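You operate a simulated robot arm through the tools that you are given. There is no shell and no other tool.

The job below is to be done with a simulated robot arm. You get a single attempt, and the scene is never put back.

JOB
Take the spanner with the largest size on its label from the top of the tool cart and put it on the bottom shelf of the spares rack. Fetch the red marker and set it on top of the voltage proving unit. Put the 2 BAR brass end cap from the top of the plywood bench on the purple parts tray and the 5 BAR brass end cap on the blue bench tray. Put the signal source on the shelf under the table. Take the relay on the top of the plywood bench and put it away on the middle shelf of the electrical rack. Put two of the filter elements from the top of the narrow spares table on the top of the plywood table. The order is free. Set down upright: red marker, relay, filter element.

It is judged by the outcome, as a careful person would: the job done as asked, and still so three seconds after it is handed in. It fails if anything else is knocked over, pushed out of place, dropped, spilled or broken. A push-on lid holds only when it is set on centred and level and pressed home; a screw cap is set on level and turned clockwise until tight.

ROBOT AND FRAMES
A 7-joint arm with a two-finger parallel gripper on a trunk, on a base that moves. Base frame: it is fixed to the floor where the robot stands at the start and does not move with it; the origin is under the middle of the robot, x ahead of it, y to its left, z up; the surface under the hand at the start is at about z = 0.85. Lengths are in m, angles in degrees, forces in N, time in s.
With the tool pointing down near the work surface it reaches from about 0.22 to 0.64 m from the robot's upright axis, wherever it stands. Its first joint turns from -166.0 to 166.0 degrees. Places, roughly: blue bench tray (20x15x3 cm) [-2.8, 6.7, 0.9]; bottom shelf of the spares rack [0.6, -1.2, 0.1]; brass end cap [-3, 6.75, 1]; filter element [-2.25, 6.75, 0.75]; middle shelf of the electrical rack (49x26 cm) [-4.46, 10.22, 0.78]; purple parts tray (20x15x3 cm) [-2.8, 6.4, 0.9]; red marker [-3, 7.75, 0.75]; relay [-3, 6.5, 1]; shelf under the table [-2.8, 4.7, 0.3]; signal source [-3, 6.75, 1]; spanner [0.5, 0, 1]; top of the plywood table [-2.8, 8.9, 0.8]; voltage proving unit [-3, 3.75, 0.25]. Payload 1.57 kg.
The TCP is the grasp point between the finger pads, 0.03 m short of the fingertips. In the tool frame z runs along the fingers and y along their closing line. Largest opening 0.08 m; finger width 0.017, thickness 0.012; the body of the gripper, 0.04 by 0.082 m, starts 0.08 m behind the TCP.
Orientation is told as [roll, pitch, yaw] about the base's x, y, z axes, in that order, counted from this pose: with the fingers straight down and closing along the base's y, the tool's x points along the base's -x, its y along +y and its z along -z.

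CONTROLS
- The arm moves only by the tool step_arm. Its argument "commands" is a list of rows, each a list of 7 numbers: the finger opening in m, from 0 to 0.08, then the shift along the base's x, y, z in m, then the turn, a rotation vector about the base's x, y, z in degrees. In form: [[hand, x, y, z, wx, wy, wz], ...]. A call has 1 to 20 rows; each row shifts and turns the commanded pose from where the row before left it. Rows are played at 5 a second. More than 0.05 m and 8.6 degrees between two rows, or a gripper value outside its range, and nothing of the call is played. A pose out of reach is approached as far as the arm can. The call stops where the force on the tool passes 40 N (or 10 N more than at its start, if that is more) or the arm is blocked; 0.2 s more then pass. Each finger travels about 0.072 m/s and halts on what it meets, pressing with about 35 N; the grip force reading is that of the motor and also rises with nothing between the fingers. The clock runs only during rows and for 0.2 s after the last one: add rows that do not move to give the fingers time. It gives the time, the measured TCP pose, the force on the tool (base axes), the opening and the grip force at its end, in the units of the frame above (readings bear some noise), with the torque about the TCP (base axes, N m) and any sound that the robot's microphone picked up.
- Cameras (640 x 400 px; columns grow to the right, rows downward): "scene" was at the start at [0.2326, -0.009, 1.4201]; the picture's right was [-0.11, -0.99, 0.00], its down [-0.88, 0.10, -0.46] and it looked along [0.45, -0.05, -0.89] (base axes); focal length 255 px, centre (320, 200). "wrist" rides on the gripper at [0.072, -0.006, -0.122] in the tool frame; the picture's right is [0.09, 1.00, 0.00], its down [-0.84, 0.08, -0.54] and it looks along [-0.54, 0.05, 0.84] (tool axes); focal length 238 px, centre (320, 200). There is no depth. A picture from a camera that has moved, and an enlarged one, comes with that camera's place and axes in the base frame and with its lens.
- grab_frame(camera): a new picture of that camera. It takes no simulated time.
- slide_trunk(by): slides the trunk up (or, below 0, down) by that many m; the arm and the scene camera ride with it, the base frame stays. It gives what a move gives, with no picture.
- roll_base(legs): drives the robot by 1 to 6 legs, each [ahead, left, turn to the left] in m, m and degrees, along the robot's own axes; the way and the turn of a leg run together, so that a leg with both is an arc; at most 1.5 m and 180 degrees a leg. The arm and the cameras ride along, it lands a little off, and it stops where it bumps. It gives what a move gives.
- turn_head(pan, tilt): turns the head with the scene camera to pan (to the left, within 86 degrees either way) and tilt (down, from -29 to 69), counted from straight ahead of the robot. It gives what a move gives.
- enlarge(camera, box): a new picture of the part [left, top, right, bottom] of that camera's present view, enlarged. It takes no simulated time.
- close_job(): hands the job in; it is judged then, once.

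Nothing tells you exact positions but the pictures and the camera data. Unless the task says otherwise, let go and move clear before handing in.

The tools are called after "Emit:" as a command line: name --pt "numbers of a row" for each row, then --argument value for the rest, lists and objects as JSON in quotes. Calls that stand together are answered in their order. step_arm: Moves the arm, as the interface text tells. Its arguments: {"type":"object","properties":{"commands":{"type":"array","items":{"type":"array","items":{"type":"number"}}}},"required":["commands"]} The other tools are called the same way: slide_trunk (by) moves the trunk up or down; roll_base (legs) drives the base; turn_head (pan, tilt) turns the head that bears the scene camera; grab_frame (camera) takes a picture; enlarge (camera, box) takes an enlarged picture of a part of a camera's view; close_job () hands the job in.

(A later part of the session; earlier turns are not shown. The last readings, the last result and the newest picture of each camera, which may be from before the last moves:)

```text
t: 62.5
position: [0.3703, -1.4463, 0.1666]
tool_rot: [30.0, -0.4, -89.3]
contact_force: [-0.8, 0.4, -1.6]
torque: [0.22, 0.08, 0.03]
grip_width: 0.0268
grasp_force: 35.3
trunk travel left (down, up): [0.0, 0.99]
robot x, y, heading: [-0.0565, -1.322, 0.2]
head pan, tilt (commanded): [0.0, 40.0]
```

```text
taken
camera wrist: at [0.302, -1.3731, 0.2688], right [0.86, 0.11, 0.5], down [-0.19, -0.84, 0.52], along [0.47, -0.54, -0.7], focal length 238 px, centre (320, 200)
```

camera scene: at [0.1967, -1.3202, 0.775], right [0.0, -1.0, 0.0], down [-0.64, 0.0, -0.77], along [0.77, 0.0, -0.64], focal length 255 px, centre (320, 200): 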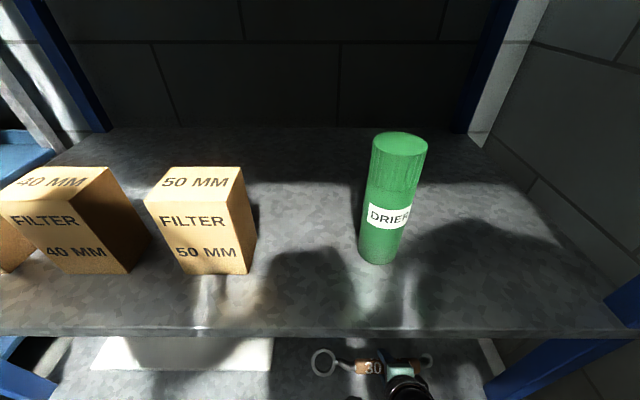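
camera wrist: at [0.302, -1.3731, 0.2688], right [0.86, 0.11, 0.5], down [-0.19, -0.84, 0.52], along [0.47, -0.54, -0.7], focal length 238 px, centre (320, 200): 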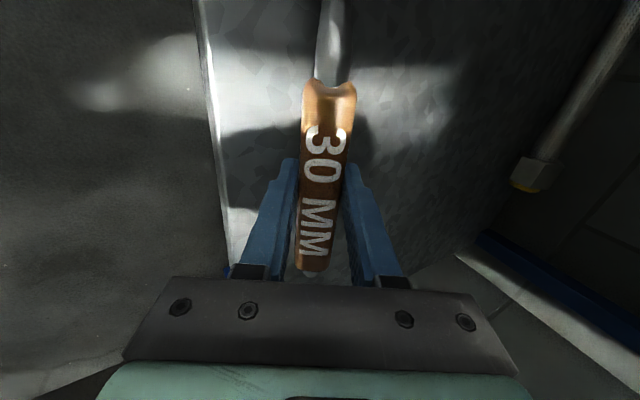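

The big ring just touches (torque changed). I lower 2 mm more and then open gradually so the spanner settles flat.

Emit:
step_arm --pt "0 0 0 -0.002 0 0 0" --pt "0 0 0 0 0 0 0"

Emit:
step_arm --pt "0.028 0 0 0 0 0 0" --pt "0.03 0 0 0 0 0 0" --pt "0.032 0 0 0 0 0 0" --pt "0.034 0 0 0 0 0 0" --pt "0.036 0 0 0 0 0 0" --pt "0.04 0 0 0.002 0 0 0" --pt "0.044 0 0 0.003 0 0 0" --pt "0.044 0 0 0 0 0 0"

Emit:
grab_frame --camera "wrist"

```text
t: 63.1
position: [0.3702, -1.446, 0.1662]
tool_rot: [30.1, -0.5, -89.3]
contact_force: [-1.1, -2.2, 7.0]
torque: [1.08, 0.11, 0.16]
grip_width: 0.0266
grasp_force: 35.1
trunk travel left (down, up): [0.0, 0.99]
robot x, y, heading: [-0.0589, -1.323, 0.4]
head pan, tilt (commanded): [0.0, 40.0]
```

```text
t: 64.9
position: [0.3712, -1.4454, 0.1706]
tool_rot: [30.1, -0.4, -89.2]
contact_force: [0.8, -0.4, 0.5]
torque: [-0.03, -0.02, -0.01]
grip_width: 0.0447
grasp_force: 0.2
trunk travel left (down, up): [0.0, 0.99]
robot x, y, heading: [-0.0589, -1.3198, 0.3]
head pan, tilt (commanded): [0.0, 40.0]
```

```text
taken
camera wrist: at [0.3022, -1.3727, 0.2724], right [0.86, 0.11, 0.5], down [-0.19, -0.84, 0.52], along [0.47, -0.54, -0.7], focal length 238 px, centre (320, 200)
```

wrist: 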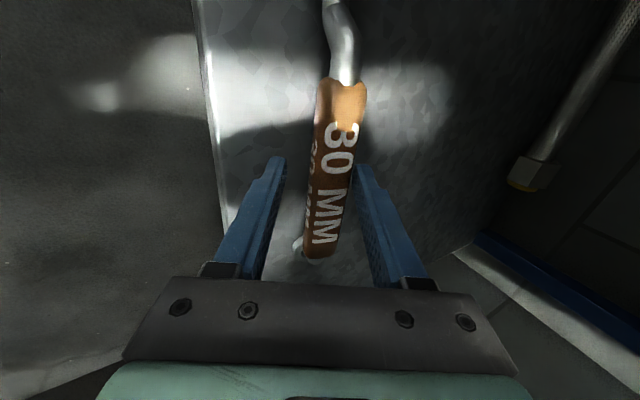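

The spanner lies flat on the shelf. I withdraw along the tool axis and back out.

Emit:
step_arm --pt "0.05 -0.01 0 0.0173 0 0 0" --pt "0.05 -0.015 0 0.026 0 0 0" --pt "0.05 -0.02 0 0.03 0 0 0" --pt "0.05 -0.03 0 0.01 0 0 0" --pt "0.05 0 0 0 0 0 0"

Emit:
grab_frame --camera "wrist"

Emit:
roll_base --legs '[[-0.45, 0, 0]]'

Emit:
grab_frame --camera "scene"

```text
t: 66.1
position: [0.2949, -1.4456, 0.254]
tool_rot: [30.0, -0.5, -89.3]
contact_force: [0.2, 0.5, -0.6]
torque: [0.0, -0.01, -0.03]
grip_width: 0.0502
grasp_force: 0.2
trunk travel left (down, up): [0.0, 0.99]
robot x, y, heading: [-0.0558, -1.3193, 0.4]
head pan, tilt (commanded): [0.0, 40.0]
```

```text
taken
camera wrist: at [0.2275, -1.3732, 0.3553], right [0.86, 0.11, 0.5], down [-0.19, -0.84, 0.52], along [0.47, -0.54, -0.7], focal length 238 px, centre (320, 200)
```

wrist: 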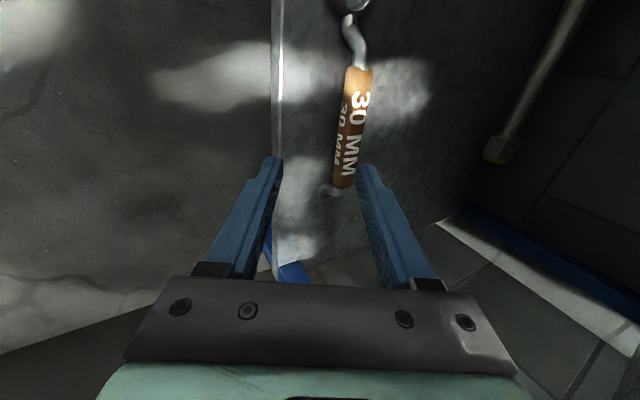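

```text
t: 68.8
position: [-0.1555, -1.4489, 0.253]
tool_rot: [29.9, -0.5, -89.8]
contact_force: [0.6, -0.4, -0.6]
torque: [0.0, -0.03, 0.01]
grip_width: 0.0502
grasp_force: 0.2
trunk travel left (down, up): [0.0, 0.99]
robot x, y, heading: [-0.5065, -1.3173, -0.5]
head pan, tilt (commanded): [0.0, 40.0]
```

```text
taken
camera scene: at [-0.253, -1.3223, 0.7751], right [-0.01, -1.0, 0.0], down [-0.64, 0.0, -0.77], along [0.77, -0.01, -0.64], focal length 255 px, centre (320, 200)
```

scene: 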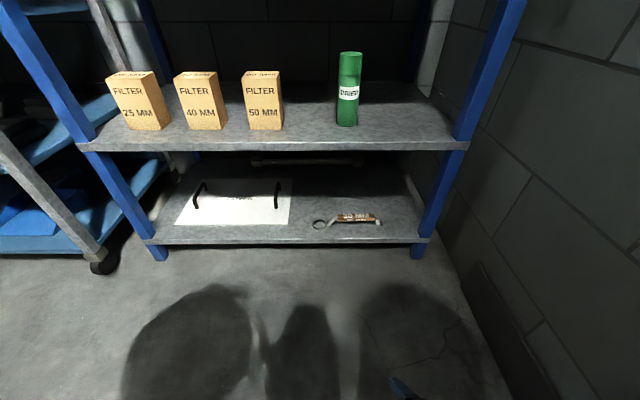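

The 30 MM spanner lies flat on the bottom shelf, nothing disturbed. Next I raise the trunk, straighten the hand and look for the way to the other work area at x ≈ -3, y ≈ 4 to 10.

Emit:
slide_trunk --by 0.4

Emit:
slide_trunk --by 0.275

Emit:
step_arm --pt "0.05 0 0 0.04 0 7.5 0" --pt "0.05 0 0 0.04 0 7.5 0" --pt "0.05 0 0 0.04 0 7.5 0" --pt "0.05 0 0 0.04 0 7.5 0" --pt "0.05 0 0.02 0.03 0 0 8" --pt "0.05 0 0.02 0.03 0 0 8" --pt "0.05 0 0.02 0.03 0 0 8" --pt "0.05 0 0.02 0 0 0 8" --pt "0.05 0 0.02 0 0 0 8" --pt "0.05 0 0.02 0 0 0 8" --pt "0.05 0 0 0 0 0 8" --pt "0.05 0 0 0 0 0 8" --pt "0.05 0 0 0 0 0 8" --pt "0.05 0 0 0 0 0 8" --pt "0.05 0 0 0 0 0 8" --pt "0.05 0 0 0 0 0 2"

Emit:
turn_head --pan 80 --tilt 15

Emit:
grab_frame --camera "scene"

```text
t: 72.6
position: [-0.1558, -1.4485, 0.6531]
tool_rot: [29.9, -0.4, -89.9]
contact_force: [-0.2, 0.4, 0.2]
torque: [-0.02, 0.03, 0.0]
grip_width: 0.0501
grasp_force: 0.1
trunk travel left (down, up): [-0.4, 0.59]
robot x, y, heading: [-0.5087, -1.3191, -0.2]
head pan, tilt (commanded): [0.0, 40.0]
```

```text
t: 75.4
position: [-0.1546, -1.4485, 0.9288]
tool_rot: [29.9, -0.5, -89.9]
contact_force: [0.3, -0.9, -0.1]
torque: [-0.02, 0.0, 0.0]
grip_width: 0.0498
grasp_force: 0.1
trunk travel left (down, up): [-0.675, 0.315]
robot x, y, heading: [-0.5059, -1.3199, -0.2]
head pan, tilt (commanded): [0.0, 40.0]
```

```text
t: 78.8
position: [-0.1546, -1.3297, 1.1799]
tool_rot: [0.0, -0.4, 0.4]
contact_force: [-0.6, -0.1, 0.4]
torque: [0.01, -0.01, -0.01]
grip_width: 0.0502
grasp_force: 0.1
trunk travel left (down, up): [-0.675, 0.315]
robot x, y, heading: [-0.5074, -1.3158, -0.3]
head pan, tilt (commanded): [0.0, 40.0]
```

```text
t: 80.3
position: [-0.1548, -1.3302, 1.1783]
tool_rot: [-0.2, -0.4, 0.4]
contact_force: [-0.6, 0.2, 0.4]
torque: [0.01, -0.01, 0.0]
grip_width: 0.0499
grasp_force: 0.1
trunk travel left (down, up): [-0.675, 0.315]
robot x, y, heading: [-0.5076, -1.3214, -0.6]
head pan, tilt (commanded): [80.0, 15.0]
```

```text
taken
camera scene: at [-0.3211, -1.2298, 1.4896], right [0.98, -0.18, 0.0], down [-0.05, -0.25, -0.97], along [0.18, 0.95, -0.26], focal length 255 px, centre (320, 200)
```

scene: 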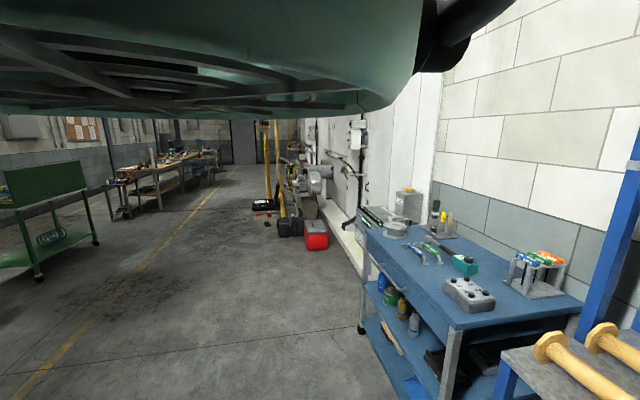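

The lane along x ≈ -1.5 looks clear, with benches on the left side further ahead. I turn to face along +y and shift to the lane.

Emit:
roll_base --legs '[[0, 0, 90]]'

Emit:
turn_head --pan 15 --tilt 12

Emit:
grab_frame --camera "scene"

```text
t: 84.5
position: [-0.4876, -0.9651, 1.1797]
tool_rot: [-0.1, -0.4, 89.0]
contact_force: [-0.5, 0.3, 0.1]
torque: [0.01, 0.01, 0.02]
grip_width: 0.0501
grasp_force: 0.0
trunk travel left (down, up): [-0.675, 0.315]
robot x, y, heading: [-0.5065, -1.319, 88.2]
head pan, tilt (commanded): [80.0, 15.0]
```

```text
t: 85.9
position: [-0.4886, -0.9654, 1.1796]
tool_rot: [-0.1, -0.4, 89.0]
contact_force: [0.5, 0.0, -1.3]
torque: [0.0, -0.01, -0.03]
grip_width: 0.05
grasp_force: 0.0
trunk travel left (down, up): [-0.675, 0.315]
robot x, y, heading: [-0.5061, -1.3199, 88.0]
head pan, tilt (commanded): [15.0, 12.0]
```

```text
taken
camera scene: at [-0.5241, -1.0598, 1.4945], right [0.97, 0.23, 0.0], down [0.05, -0.2, -0.98], along [-0.22, 0.95, -0.21], focal length 255 px, centre (320, 200)
```

scene: 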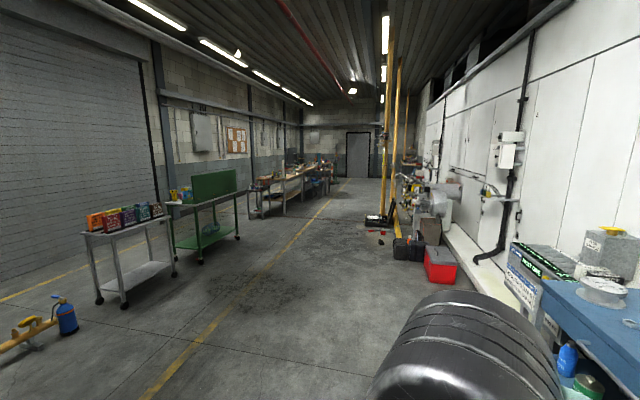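

Clear view of the room: benches start on the left at x < -2.6, tall yellow poles are near (-0.5, 3.7). I drive along the lane x ≈ -1.5 to about y = 3.2.

Emit:
roll_base --legs '[[0, 1.0, 2], [1.5, 0, 0], [1.5, 0, 0], [1.3, 0, 0]]'

Emit:
turn_head --pan 45 --tilt 22

Emit:
grab_frame --camera "scene"

Emit:
turn_head --pan 10 --tilt 12

Emit:
grab_frame --camera "scene"

```text
t: 89.4
position: [-1.1799, -0.957, 1.1787]
tool_rot: [-0.3, -0.3, 90.9]
contact_force: [0.0, -0.2, 0.2]
torque: [-0.01, -0.05, -0.02]
grip_width: 0.0498
grasp_force: 0.0
trunk travel left (down, up): [-0.675, 0.315]
robot x, y, heading: [-1.1828, -1.3085, 90.2]
head pan, tilt (commanded): [15.0, 12.0]
stopped in leg 1: the robot was blocked; the commanded pose is now the measured one
```

```text
t: 90.4
position: [-1.176, -0.9554, 1.1791]
tool_rot: [-0.1, -0.4, 90.9]
contact_force: [0.4, -0.3, -0.6]
torque: [-0.02, -0.05, -0.02]
grip_width: 0.0501
grasp_force: 0.0
trunk travel left (down, up): [-0.675, 0.315]
robot x, y, heading: [-1.1846, -1.3091, 90.3]
head pan, tilt (commanded): [45.0, 22.0]
```

```text
taken
camera scene: at [-1.2504, -1.0756, 1.4783], right [0.71, 0.71, 0.0], down [0.27, -0.26, -0.93], along [-0.66, 0.65, -0.37], focal length 255 px, centre (320, 200)
```

scene: 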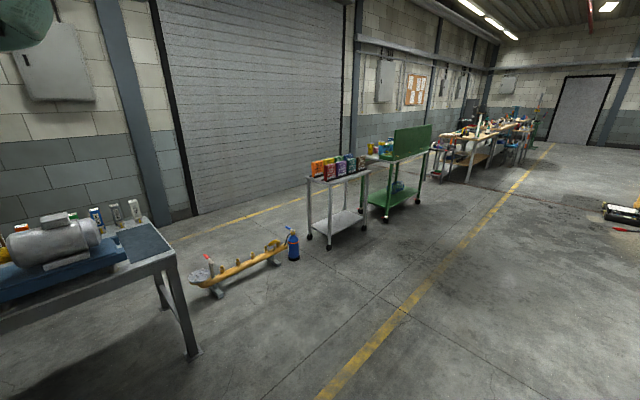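

```text
t: 91.4
position: [-1.1757, -0.9546, 1.1789]
tool_rot: [-0.1, -0.3, 90.9]
contact_force: [0.3, 0.5, -0.5]
torque: [0.0, -0.02, -0.01]
grip_width: 0.0503
grasp_force: 0.0
trunk travel left (down, up): [-0.675, 0.315]
robot x, y, heading: [-1.1841, -1.3074, 90.2]
head pan, tilt (commanded): [10.0, 12.0]
```

```text
taken
camera scene: at [-1.2009, -1.0493, 1.4945], right [0.98, 0.18, 0.0], down [0.04, -0.2, -0.98], along [-0.17, 0.96, -0.21], focal length 255 px, centre (320, 200)
```

scene: 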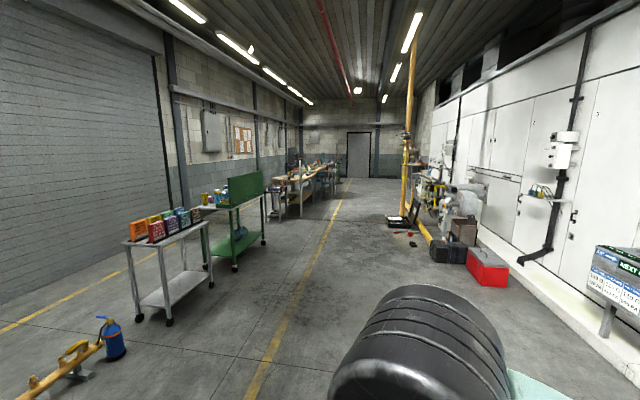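

I was blocked at x ≈ -1.18 by something on my left that I had not seen. I look to the left and down to see what it is.

Emit:
turn_head --pan 86 --tilt 50

Emit:
grab_frame --camera "scene"

Emit:
turn_head --pan 86 --tilt 20

Emit:
grab_frame --camera "scene"

```text
t: 92.9
position: [-1.1756, -0.9555, 1.1789]
tool_rot: [-0.1, -0.3, 90.9]
contact_force: [-0.4, 0.7, 0.5]
torque: [0.0, -0.01, -0.02]
grip_width: 0.0498
grasp_force: 0.1
trunk travel left (down, up): [-0.675, 0.315]
robot x, y, heading: [-1.1832, -1.3069, 90.1]
head pan, tilt (commanded): [85.9, 50.0]
```

```text
taken
camera scene: at [-1.2612, -1.1358, 1.436], right [0.07, 1.0, 0.0], down [0.76, -0.05, -0.64], along [-0.64, 0.04, -0.77], focal length 255 px, centre (320, 200)
```

scene: 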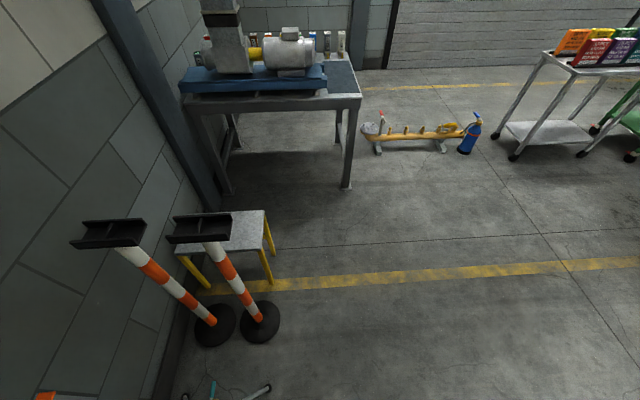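

```text
t: 93.8
position: [-1.1752, -0.9554, 1.1784]
tool_rot: [-0.1, -0.3, 90.9]
contact_force: [0.0, 0.4, -0.4]
torque: [-0.01, -0.01, 0.03]
grip_width: 0.0501
grasp_force: 0.0
trunk travel left (down, up): [-0.675, 0.315]
robot x, y, heading: [-1.1822, -1.308, 90.1]
head pan, tilt (commanded): [85.9, 20.0]
```

```text
taken
camera scene: at [-1.2773, -1.1348, 1.4814], right [0.07, 1.0, 0.0], down [0.34, -0.02, -0.94], along [-0.94, 0.06, -0.34], focal length 255 px, centre (320, 200)
```

scene: 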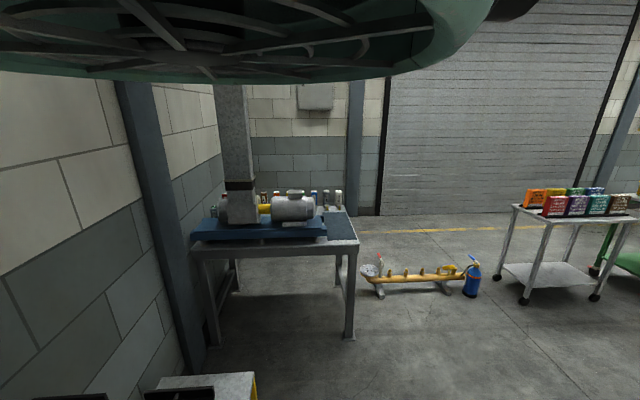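

Something with gray legs is right beside my base at the lower edge of the view. I tilt further down to see whether I moved it.

Emit:
turn_head --pan 86 --tilt 69

Emit:
grab_frame --camera "scene"

```text
t: 95.0
position: [-1.1752, -0.9568, 1.1779]
tool_rot: [-0.2, -0.3, 90.9]
contact_force: [0.0, 0.0, -0.4]
torque: [0.02, -0.01, -0.02]
grip_width: 0.0501
grasp_force: 0.1
trunk travel left (down, up): [-0.675, 0.315]
robot x, y, heading: [-1.181, -1.3081, 90.4]
head pan, tilt (commanded): [85.9, 68.8]
```

```text
taken
camera scene: at [-1.2402, -1.1373, 1.414], right [0.07, 1.0, 0.0], down [0.93, -0.06, -0.36], along [-0.36, 0.02, -0.93], focal length 255 px, centre (320, 200)
```

scene: 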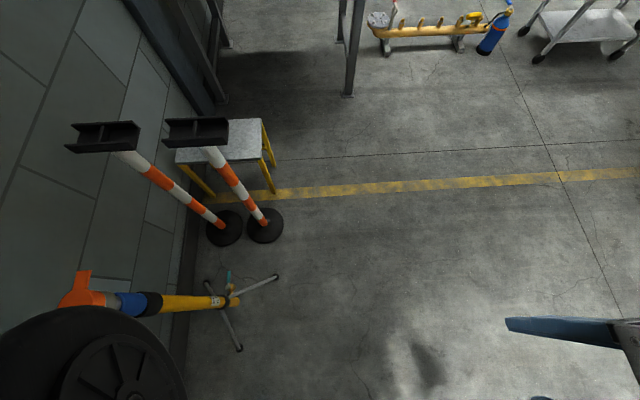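

A tripod stands at (-1.26, -1.61); it is still upright and its feet match where I saw them in earlier pictures, so it has not shifted. I back away from it to the right, then go forward first and shift left later.

Emit:
roll_base --legs '[[0, -0.2, 0]]'

Emit:
grab_frame --camera "scene"

```text
t: 96.6
position: [-0.9771, -0.9563, 1.1786]
tool_rot: [0.0, -0.4, 90.8]
contact_force: [-0.3, -0.5, 0.2]
torque: [0.01, 0.02, 0.01]
grip_width: 0.0502
grasp_force: 0.0
trunk travel left (down, up): [-0.675, 0.315]
robot x, y, heading: [-0.9871, -1.3053, 90.0]
head pan, tilt (commanded): [85.9, 68.8]
```

```text
taken
camera scene: at [-1.0414, -1.1368, 1.414], right [0.07, 1.0, 0.0], down [0.93, -0.06, -0.36], along [-0.36, 0.03, -0.93], focal length 255 px, centre (320, 200)
```

scene: 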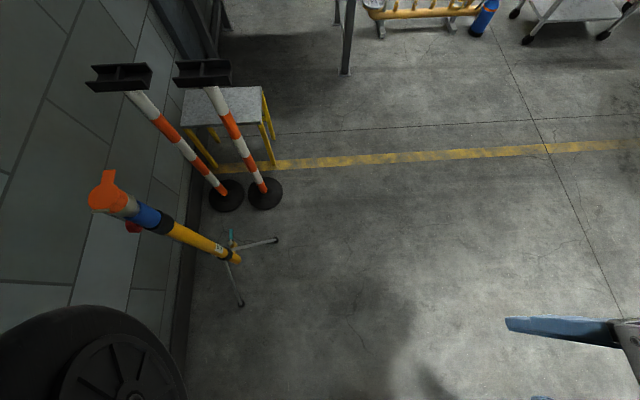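

The tripod stands unmoved. Now I drive forward past the cart and then over to the lane.

Emit:
roll_base --legs '[[1.4, 0, 0], [0, 0.5, 0], [1.5, 0, 0], [1.3, 0, 0]]'

Emit:
turn_head --pan 45 --tilt 22

Emit:
grab_frame --camera "scene"

Emit:
turn_head --pan 10 --tilt 12

Emit:
grab_frame --camera "scene"

```text
t: 119.2
position: [-1.521, 3.246, 1.1792]
tool_rot: [0.0, -0.3, 92.4]
contact_force: [0.1, 0.1, -0.2]
torque: [0.02, 0.01, -0.01]
grip_width: 0.0501
grasp_force: 0.1
trunk travel left (down, up): [-0.675, 0.315]
robot x, y, heading: [-1.5169, 2.8947, 91.5]
head pan, tilt (commanded): [85.9, 68.8]
```

```text
t: 120.3
position: [-1.5217, 3.2454, 1.1784]
tool_rot: [-0.1, -0.4, 92.5]
contact_force: [-0.9, -0.4, -0.4]
torque: [0.02, -0.01, 0.01]
grip_width: 0.05
grasp_force: 0.0
trunk travel left (down, up): [-0.675, 0.315]
robot x, y, heading: [-1.5135, 2.8944, 91.7]
head pan, tilt (commanded): [45.0, 22.0]
```

```text
taken
camera scene: at [-1.5924, 3.1232, 1.4782], right [0.68, 0.73, 0.0], down [0.27, -0.26, -0.93], along [-0.68, 0.63, -0.38], focal length 255 px, centre (320, 200)
```

scene: 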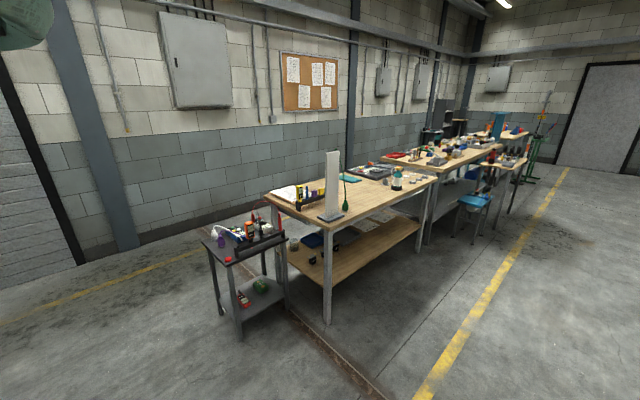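

```text
t: 121.4
position: [-1.521, 3.2448, 1.1799]
tool_rot: [-0.1, -0.4, 92.5]
contact_force: [0.3, 0.5, 0.0]
torque: [-0.01, -0.03, 0.02]
grip_width: 0.0503
grasp_force: 0.0
trunk travel left (down, up): [-0.675, 0.315]
robot x, y, heading: [-1.522, 2.8908, 91.8]
head pan, tilt (commanded): [10.0, 12.0]
```

```text
taken
camera scene: at [-1.5438, 3.151, 1.4945], right [0.98, 0.2, 0.0], down [0.04, -0.2, -0.98], along [-0.2, 0.96, -0.21], focal length 255 px, centre (320, 200)
```

scene: 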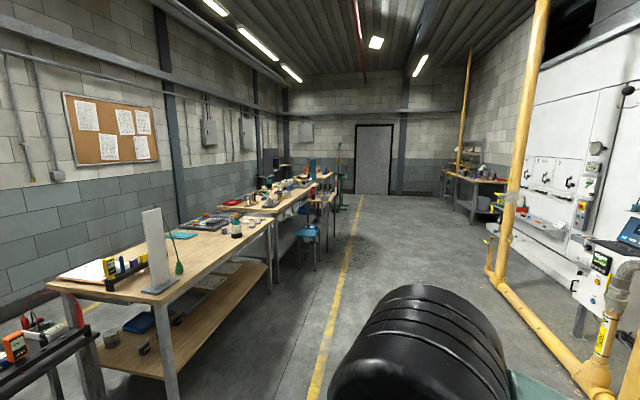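

I see a small gray cart near (-2.9, 3.75), then a wooden table with a shelf under it (y ≈ 4.1 to 5.3), then the plywood bench with a blue stool before it. I drive along the lane and look left at each.

Emit:
roll_base --legs '[[0.75, 0, -1.5]]'

Emit:
turn_head --pan 86 --tilt 30

Emit:
grab_frame --camera "scene"

Emit:
enlarge --camera "scene" --box '[200, 160, 440, 310]'

```text
t: 125.4
position: [-1.5274, 3.9996, 1.18]
tool_rot: [-0.1, -0.3, 91.0]
contact_force: [0.2, 0.6, 0.3]
torque: [0.04, 0.0, 0.02]
grip_width: 0.0501
grasp_force: 0.0
trunk travel left (down, up): [-0.675, 0.315]
robot x, y, heading: [-1.5305, 3.6456, 90.5]
head pan, tilt (commanded): [10.0, 12.0]
```

```text
t: 126.9
position: [-1.528, 3.9988, 1.1788]
tool_rot: [-0.1, -0.3, 91.1]
contact_force: [-0.5, -0.6, 0.2]
torque: [-0.01, -0.02, 0.01]
grip_width: 0.05
grasp_force: 0.2
trunk travel left (down, up): [-0.675, 0.315]
robot x, y, heading: [-1.5355, 3.6413, 90.4]
head pan, tilt (commanded): [85.9, 30.0]
```

```text
taken
camera scene: at [-1.6256, 3.8193, 1.4655], right [0.06, 1.0, 0.0], down [0.5, -0.03, -0.87], along [-0.86, 0.06, -0.5], focal length 255 px, centre (320, 200)
```

scene: 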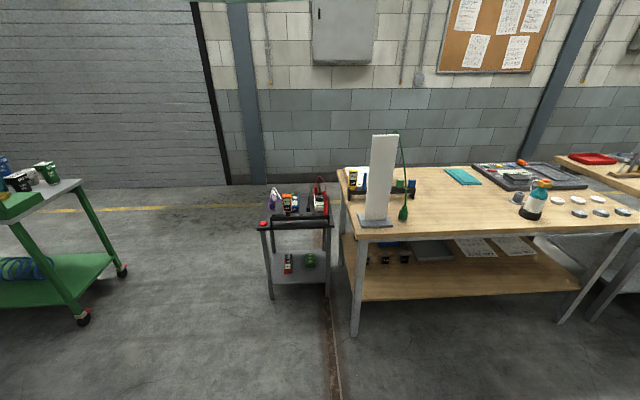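

```text
2.67 times, centred on (320, 235) of scene
camera zoom: at [-1.6256, 3.8193, 1.4655], right [0.06, 1.0, 0.0], down [0.5, -0.03, -0.87], along [-0.86, 0.06, -0.5], focal length 680 px, centre (320, 107)
```

zoom: 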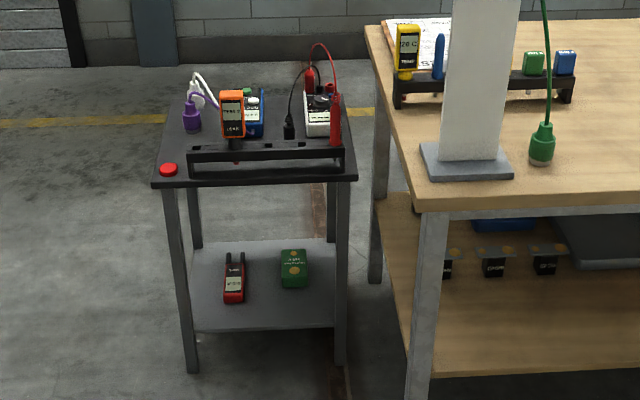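

The lower shelf of the stand bears a red two-pronged tester and a green box; I will read labels from nearer. I go on along the lane to see the tables.

Emit:
roll_base --legs '[[1.2, 0, 0]]'

Emit:
grab_frame --camera "scene"

Emit:
enlarge --camera "scene" --box '[0, 140, 320, 340]'

Emit:
turn_head --pan 50 --tilt 25

Emit:
grab_frame --camera "scene"

```text
t: 132.9
position: [-1.5499, 5.1712, 1.1783]
tool_rot: [-0.1, -0.4, 91.8]
contact_force: [-0.8, -0.6, 0.4]
torque: [0.01, 0.01, 0.01]
grip_width: 0.0502
grasp_force: 0.3
trunk travel left (down, up): [-0.675, 0.315]
robot x, y, heading: [-1.5519, 4.8193, 91.3]
head pan, tilt (commanded): [85.9, 30.0]
```

```text
taken
camera scene: at [-1.6456, 4.9904, 1.4654], right [0.05, 1.0, 0.0], down [0.5, -0.02, -0.87], along [-0.86, 0.04, -0.5], focal length 255 px, centre (320, 200)
```

scene: 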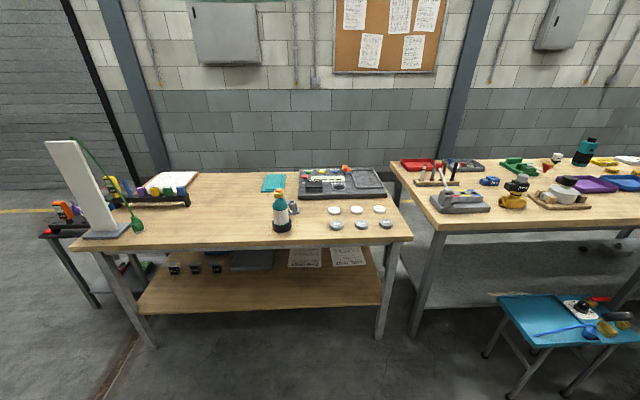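

```text
2.00 times, centred on (160, 240) of scene
camera zoom: at [-1.6456, 4.9904, 1.4654], right [0.05, 1.0, 0.0], down [0.5, -0.02, -0.87], along [-0.86, 0.04, -0.5], focal length 510 px, centre (640, 120)
```

zoom: 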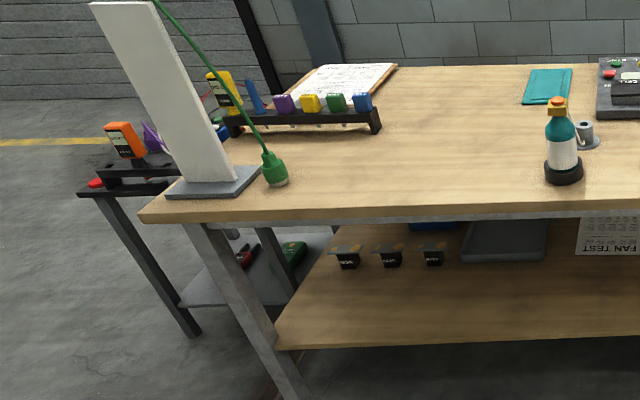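

```text
t: 133.9
position: [-1.5501, 5.1711, 1.1802]
tool_rot: [-0.1, -0.4, 91.8]
contact_force: [0.7, -0.2, -0.4]
torque: [-0.02, 0.0, 0.01]
grip_width: 0.0499
grasp_force: 0.0
trunk travel left (down, up): [-0.675, 0.315]
robot x, y, heading: [-1.5516, 4.8168, 91.2]
head pan, tilt (commanded): [50.0, 25.0]
```

```text
taken
camera scene: at [-1.6272, 5.0434, 1.4734], right [0.63, 0.78, 0.0], down [0.33, -0.26, -0.91], along [-0.71, 0.57, -0.42], focal length 255 px, centre (320, 200)
```

scene: 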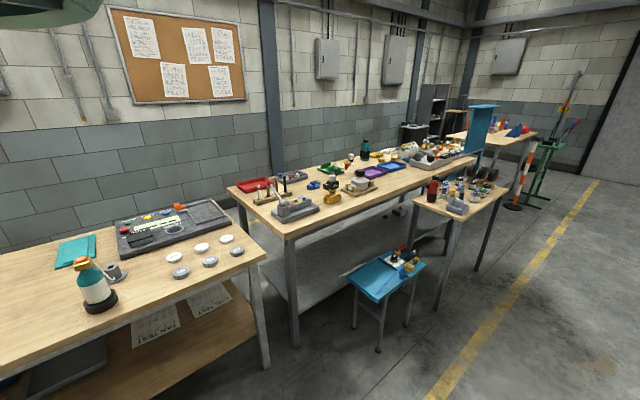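

The bench beyond has a low blue stool with tools and the narrow spares table standing before it. I go on to see how to get at the bench.

Emit:
roll_base --legs '[[1.0, 0, -1.2]]'

Emit:
turn_head --pan 80 --tilt 30

Emit:
grab_frame --camera "scene"

Emit:
turn_head --pan 45 --tilt 30

Emit:
grab_frame --camera "scene"

```text
t: 139.0
position: [-1.5585, 6.1581, 1.1795]
tool_rot: [0.0, -0.3, 91.0]
contact_force: [0.0, 0.0, -0.1]
torque: [-0.01, -0.02, 0.0]
grip_width: 0.0501
grasp_force: 0.0
trunk travel left (down, up): [-0.675, 0.315]
robot x, y, heading: [-1.5639, 5.804, 90.6]
head pan, tilt (commanded): [50.0, 25.0]
```

```text
t: 140.0
position: [-1.5595, 6.1572, 1.1787]
tool_rot: [-0.1, -0.4, 91.0]
contact_force: [-0.5, -0.5, 0.0]
torque: [0.02, -0.02, 0.01]
grip_width: 0.0498
grasp_force: 0.0
trunk travel left (down, up): [-0.675, 0.315]
robot x, y, heading: [-1.5672, 5.803, 90.2]
head pan, tilt (commanded): [80.0, 30.0]
```

```text
taken
camera scene: at [-1.6562, 5.988, 1.4655], right [0.17, 0.99, 0.0], down [0.49, -0.08, -0.87], along [-0.85, 0.15, -0.5], focal length 255 px, centre (320, 200)
```

scene: 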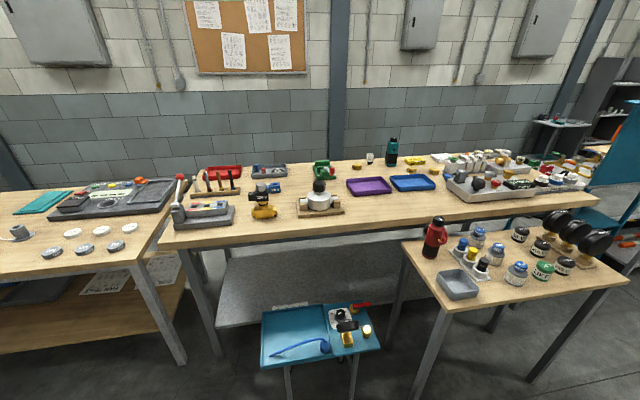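

```text
t: 141.0
position: [-1.5596, 6.1578, 1.1789]
tool_rot: [0.0, -0.5, 91.1]
contact_force: [0.5, -0.6, -0.1]
torque: [0.01, -0.02, -0.01]
grip_width: 0.0501
grasp_force: 0.1
trunk travel left (down, up): [-0.675, 0.315]
robot x, y, heading: [-1.5662, 5.8044, 90.2]
head pan, tilt (commanded): [45.0, 30.0]
```

```text
taken
camera scene: at [-1.6315, 6.0362, 1.4655], right [0.7, 0.71, 0.0], down [0.36, -0.35, -0.87], along [-0.62, 0.61, -0.5], focal length 255 px, centre (320, 200)
```

scene: 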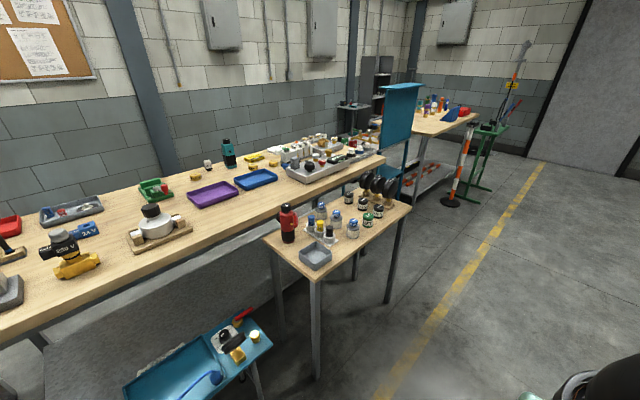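

I now see the purple tray near (-2.76, 6.43), the blue tray near (-2.76, 6.67), and the narrow spares table standing close before the bench. I zoom to identify the pieces on the bench.

Emit:
enlarge --camera "scene" --box '[120, 120, 280, 220]'

Emit:
enlarge --camera "scene" --box '[240, 120, 400, 220]'

Emit:
enlarge --camera "scene" --box '[260, 170, 420, 270]'

Emit:
enlarge --camera "scene" --box '[0, 180, 160, 290]'

```text
4.00 times, centred on (200, 170) of scene
camera zoom: at [-1.6315, 6.0362, 1.4655], right [0.7, 0.71, 0.0], down [0.36, -0.35, -0.87], along [-0.62, 0.61, -0.5], focal length 1019 px, centre (800, 320)
```

zoom: 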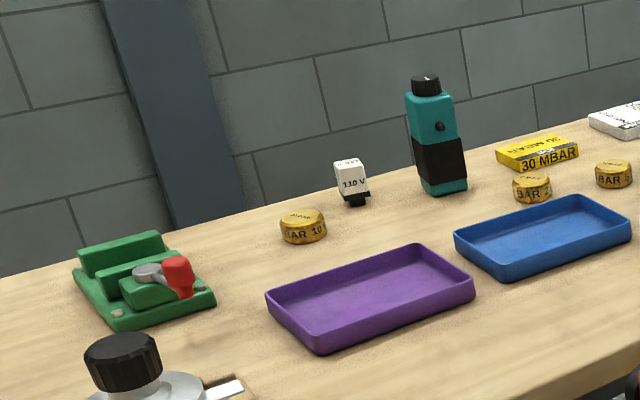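

```text
4.00 times, centred on (320, 170) of scene
camera zoom: at [-1.6315, 6.0362, 1.4655], right [0.7, 0.71, 0.0], down [0.36, -0.35, -0.87], along [-0.62, 0.61, -0.5], focal length 1019 px, centre (320, 320)
```

zoom: 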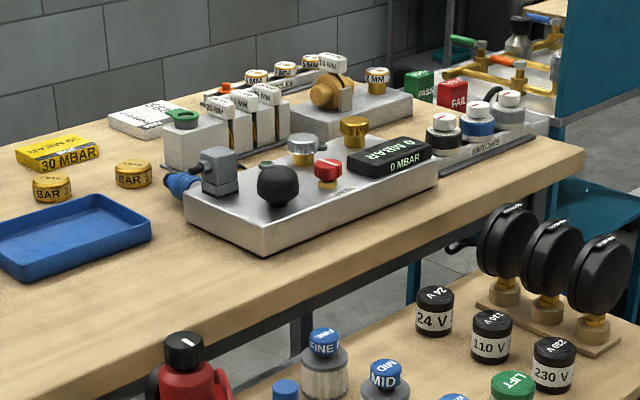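

```text
4.00 times, centred on (340, 220) of scene
camera zoom: at [-1.6315, 6.0362, 1.4655], right [0.7, 0.71, 0.0], down [0.36, -0.35, -0.87], along [-0.62, 0.61, -0.5], focal length 1019 px, centre (240, 120)
```

zoom: 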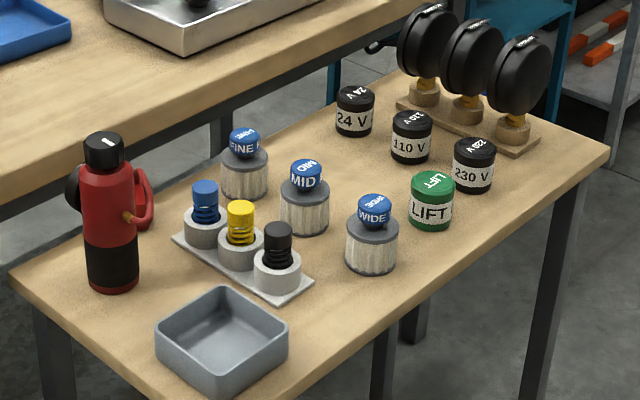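

```text
3.64 times, centred on (80, 235) of scene
camera zoom: at [-1.6315, 6.0362, 1.4655], right [0.7, 0.71, 0.0], down [0.36, -0.35, -0.87], along [-0.62, 0.61, -0.5], focal length 927 px, centre (1193, 73)
```

zoom: 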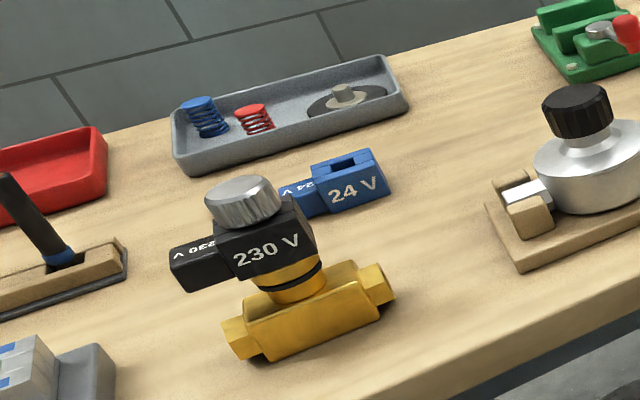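

The white "110 V" plug-in piece must be the relay, the teal box the signal source; brass caps read 10, 2 and 5 BAR, and the filter elements FINE/MID/WIDE stand on the narrow table. The bench pieces lie near its back edge (x ≈ -3), so I will likely work from behind. I look on further first.

Emit:
roll_base --legs '[[1.4, 0, 0]]'

Emit:
turn_head --pan 80 --tilt 30

Emit:
grab_frame --camera "scene"

Emit:
turn_head --pan 45 --tilt 25

Emit:
grab_frame --camera "scene"

```text
t: 148.0
position: [-1.5783, 7.5608, 1.1792]
tool_rot: [-0.1, -0.5, 91.6]
contact_force: [-0.6, 1.3, -0.4]
torque: [0.04, -0.03, 0.0]
grip_width: 0.0503
grasp_force: 0.1
trunk travel left (down, up): [-0.675, 0.315]
robot x, y, heading: [-1.5801, 7.2095, 90.9]
head pan, tilt (commanded): [45.0, 30.0]
```

```text
t: 149.0
position: [-1.5787, 7.5603, 1.1786]
tool_rot: [-0.1, -0.5, 91.7]
contact_force: [-0.4, -0.3, 0.1]
torque: [0.03, 0.01, -0.01]
grip_width: 0.0499
grasp_force: 0.0
trunk travel left (down, up): [-0.675, 0.315]
robot x, y, heading: [-1.5833, 7.2101, 91.0]
head pan, tilt (commanded): [80.0, 30.0]
```

```text
taken
camera scene: at [-1.6744, 7.3895, 1.4654], right [0.16, 0.99, 0.0], down [0.49, -0.08, -0.87], along [-0.86, 0.14, -0.5], focal length 255 px, centre (320, 200)
```

scene: 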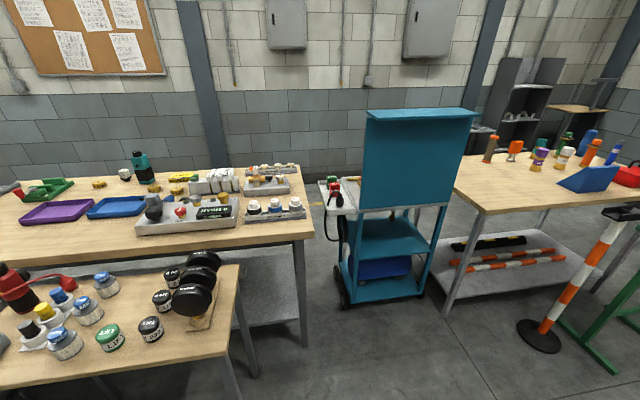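

```text
t: 150.0
position: [-1.5786, 7.5605, 1.1792]
tool_rot: [0.0, -0.4, 91.6]
contact_force: [-0.2, 0.4, -0.1]
torque: [0.02, 0.01, 0.0]
grip_width: 0.05
grasp_force: 0.0
trunk travel left (down, up): [-0.675, 0.315]
robot x, y, heading: [-1.5836, 7.2056, 90.9]
head pan, tilt (commanded): [45.0, 25.0]
```

```text
taken
camera scene: at [-1.6514, 7.4391, 1.4734], right [0.69, 0.72, 0.0], down [0.3, -0.29, -0.91], along [-0.65, 0.63, -0.42], focal length 255 px, centre (320, 200)
```

scene: 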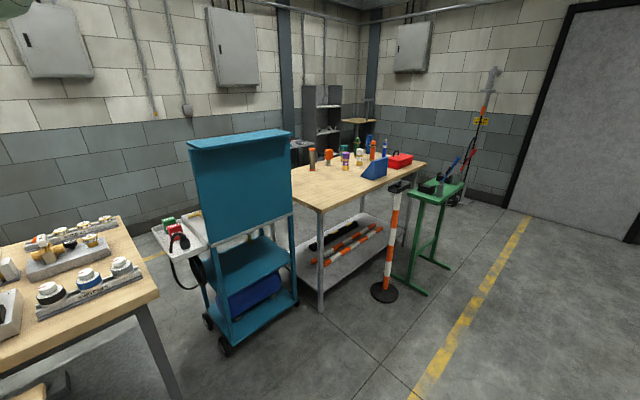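

The red marker should be on the teal cart behind the panel at (-3, 7.75), and the plywood table is at y 8.35 to 9.8. First the filter elements: I face the narrow table, standing at about (-1.72, 6.78).

Emit:
roll_base --legs '[[0, 0, 89], [0.13, 0.43, 0]]'

Emit:
turn_head --pan 0 --tilt 45

Emit:
grab_frame --camera "scene"

Emit:
grab_frame --camera "wrist"

```text
t: 156.5
position: [-2.0685, 6.795, 1.1792]
tool_rot: [-0.1, -0.4, 179.8]
contact_force: [0.5, 0.3, 0.1]
torque: [0.03, -0.03, -0.01]
grip_width: 0.0499
grasp_force: 0.1
trunk travel left (down, up): [-0.675, 0.315]
robot x, y, heading: [-1.7153, 6.7781, 179.1]
head pan, tilt (commanded): [45.0, 25.0]
```

```text
t: 157.6
position: [-2.0685, 6.795, 1.1785]
tool_rot: [0.0, -0.4, 179.8]
contact_force: [0.0, -0.1, -0.3]
torque: [-0.01, 0.01, -0.02]
grip_width: 0.05
grasp_force: 0.0
trunk travel left (down, up): [-0.675, 0.315]
robot x, y, heading: [-1.7179, 6.7784, 179.0]
head pan, tilt (commanded): [0.0, 45.0]
```

```text
taken
camera scene: at [-1.9677, 6.7825, 1.4429], right [0.01, 1.0, 0.0], down [0.71, -0.01, -0.71], along [-0.71, 0.01, -0.71], focal length 255 px, centre (320, 200)
```

scene: 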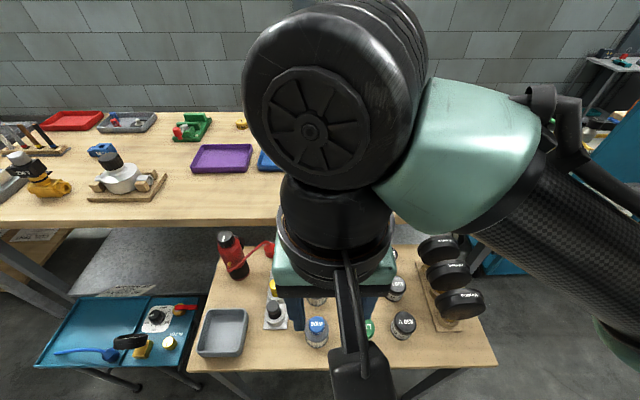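

```text
taken
camera wrist: at [-1.9969, 6.8021, 1.3005], right [0.09, -1.0, 0.0], down [-0.83, -0.08, 0.55], along [-0.55, -0.05, -0.84], focal length 238 px, centre (320, 200)
```

wrist: 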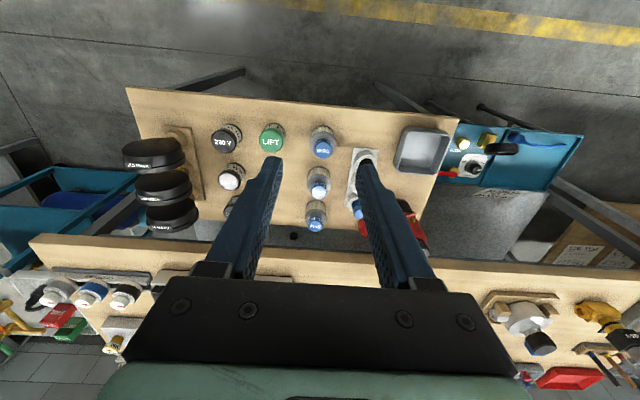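

Between the fingers I see the three blue-topped elements in a row; I zoom in.

Emit:
enlarge --camera "wrist" --box '[250, 110, 390, 240]'

```text
3.08 times, centred on (320, 175) of wrist
camera zoom: at [-1.9969, 6.8021, 1.3005], right [0.09, -1.0, 0.0], down [-0.83, -0.08, 0.55], along [-0.55, -0.05, -0.84], focal length 733 px, centre (320, 277)
```

zoom: 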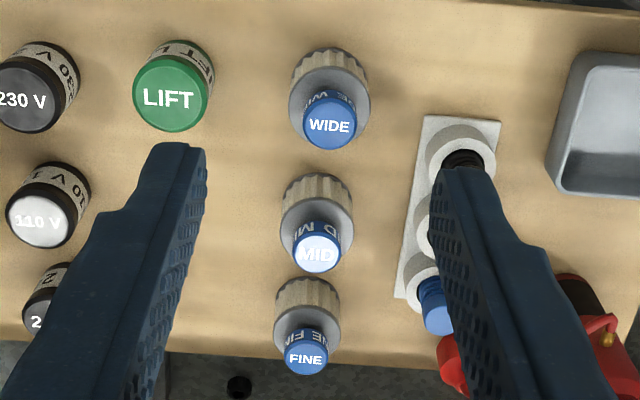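

The three are the filter elements WIDE, MID and FINE, at x ≈ -2.18, -2.28, -2.38 and y ≈ 6.78. I move above WIDE and come down partway.

Emit:
step_arm --pt "0.07 -0.037 -0.005 0 0 0 0" --pt "0.07 -0.037 -0.005 -0.03 0 0 0" --pt "0.07 -0.036 -0.006 -0.03 0 0 0" --pt "0.07 0 0 -0.045 0 0 0" --pt "0.07 0 0 -0.045 0 0 0" --pt "0.07 0 0 -0.045 0 0 0" --pt "0.07 0 0 -0.035 0 0 0" --pt "0.07 0 0 0 0 0 0"

Emit:
grab_frame --camera "wrist"

Emit:
grab_frame --camera "scene"

```text
t: 159.4
position: [-2.1777, 6.7782, 0.9479]
tool_rot: [-0.1, -0.4, 179.8]
contact_force: [0.4, 0.3, 0.0]
torque: [-0.04, -0.03, 0.0]
grip_width: 0.0696
grasp_force: 0.0
trunk travel left (down, up): [-0.675, 0.315]
robot x, y, heading: [-1.7107, 6.7796, 179.0]
head pan, tilt (commanded): [0.0, 45.0]
```

```text
taken
camera wrist: at [-2.1052, 6.7853, 1.069], right [0.09, -1.0, 0.0], down [-0.83, -0.08, 0.55], along [-0.55, -0.05, -0.84], focal length 238 px, centre (320, 200)
```

wrist: 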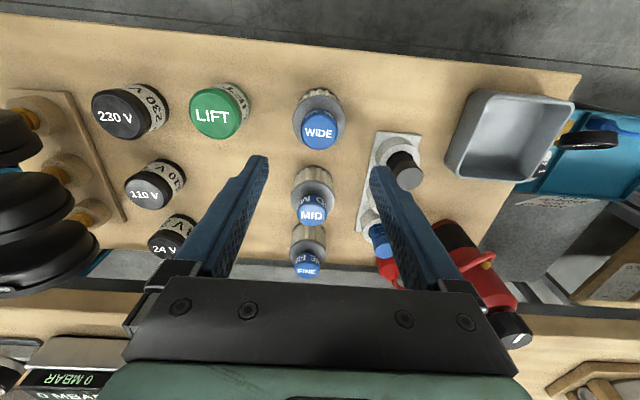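

```text
taken
camera scene: at [-1.9676, 6.7827, 1.4428], right [0.01, 1.0, 0.0], down [0.71, -0.01, -0.71], along [-0.71, 0.01, -0.71], focal length 255 px, centre (320, 200)
```

scene: 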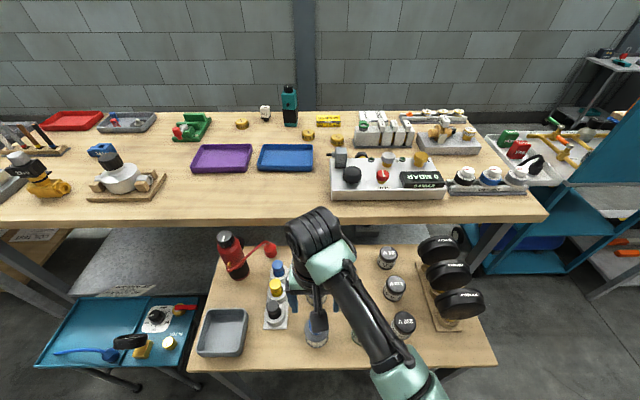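

From two views the top of WIDE is at z ≈ 0.837 and its centre at (-2.181, 6.779). I descend to grip its body.

Emit:
step_arm --pt "0.07 -0.003 0.001 -0.045 0 0 0" --pt "0.07 0 0 -0.045 0 0 0" --pt "0.07 0 0 -0.03 0 0 0" --pt "0.07 0 0 -0.018 0 0 0" --pt "0.07 0 0 -0.012 0 0 0" --pt "0.07 0 0 0 0 0 0"

Emit:
grab_frame --camera "wrist"

Emit:
enlarge --camera "scene" --box '[240, 200, 420, 360]'

```text
t: 160.8
position: [-2.181, 6.7792, 0.7969]
tool_rot: [-0.1, -0.5, 179.7]
contact_force: [0.0, 0.7, 0.2]
torque: [0.04, -0.02, -0.03]
grip_width: 0.0697
grasp_force: 0.0
trunk travel left (down, up): [-0.675, 0.315]
robot x, y, heading: [-1.7133, 6.7809, 179.1]
head pan, tilt (commanded): [0.0, 45.0]
```

```text
taken
camera wrist: at [-2.1095, 6.7878, 0.9194], right [0.09, -1.0, 0.0], down [-0.83, -0.08, 0.55], along [-0.55, -0.05, -0.84], focal length 238 px, centre (320, 200)
```

wrist: 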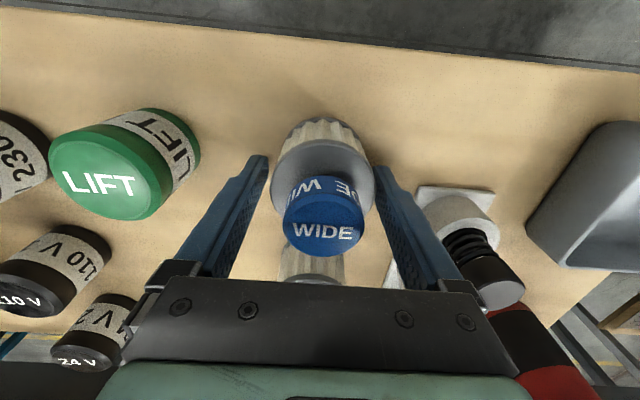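

```text
2.50 times, centred on (330, 280) of scene
camera zoom: at [-1.9676, 6.7826, 1.4428], right [0.01, 1.0, 0.0], down [0.71, -0.01, -0.71], along [-0.71, 0.01, -0.71], focal length 637 px, centre (295, 0)
```

zoom: 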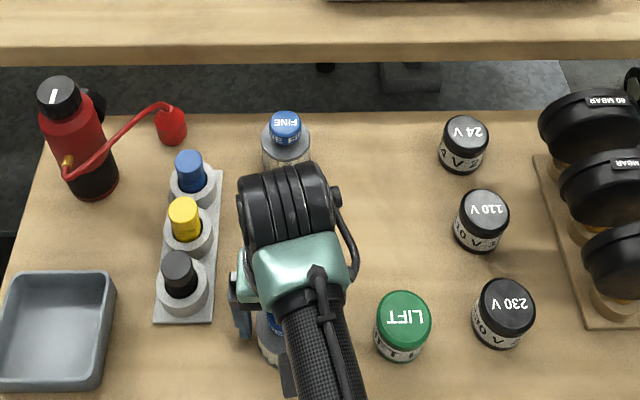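

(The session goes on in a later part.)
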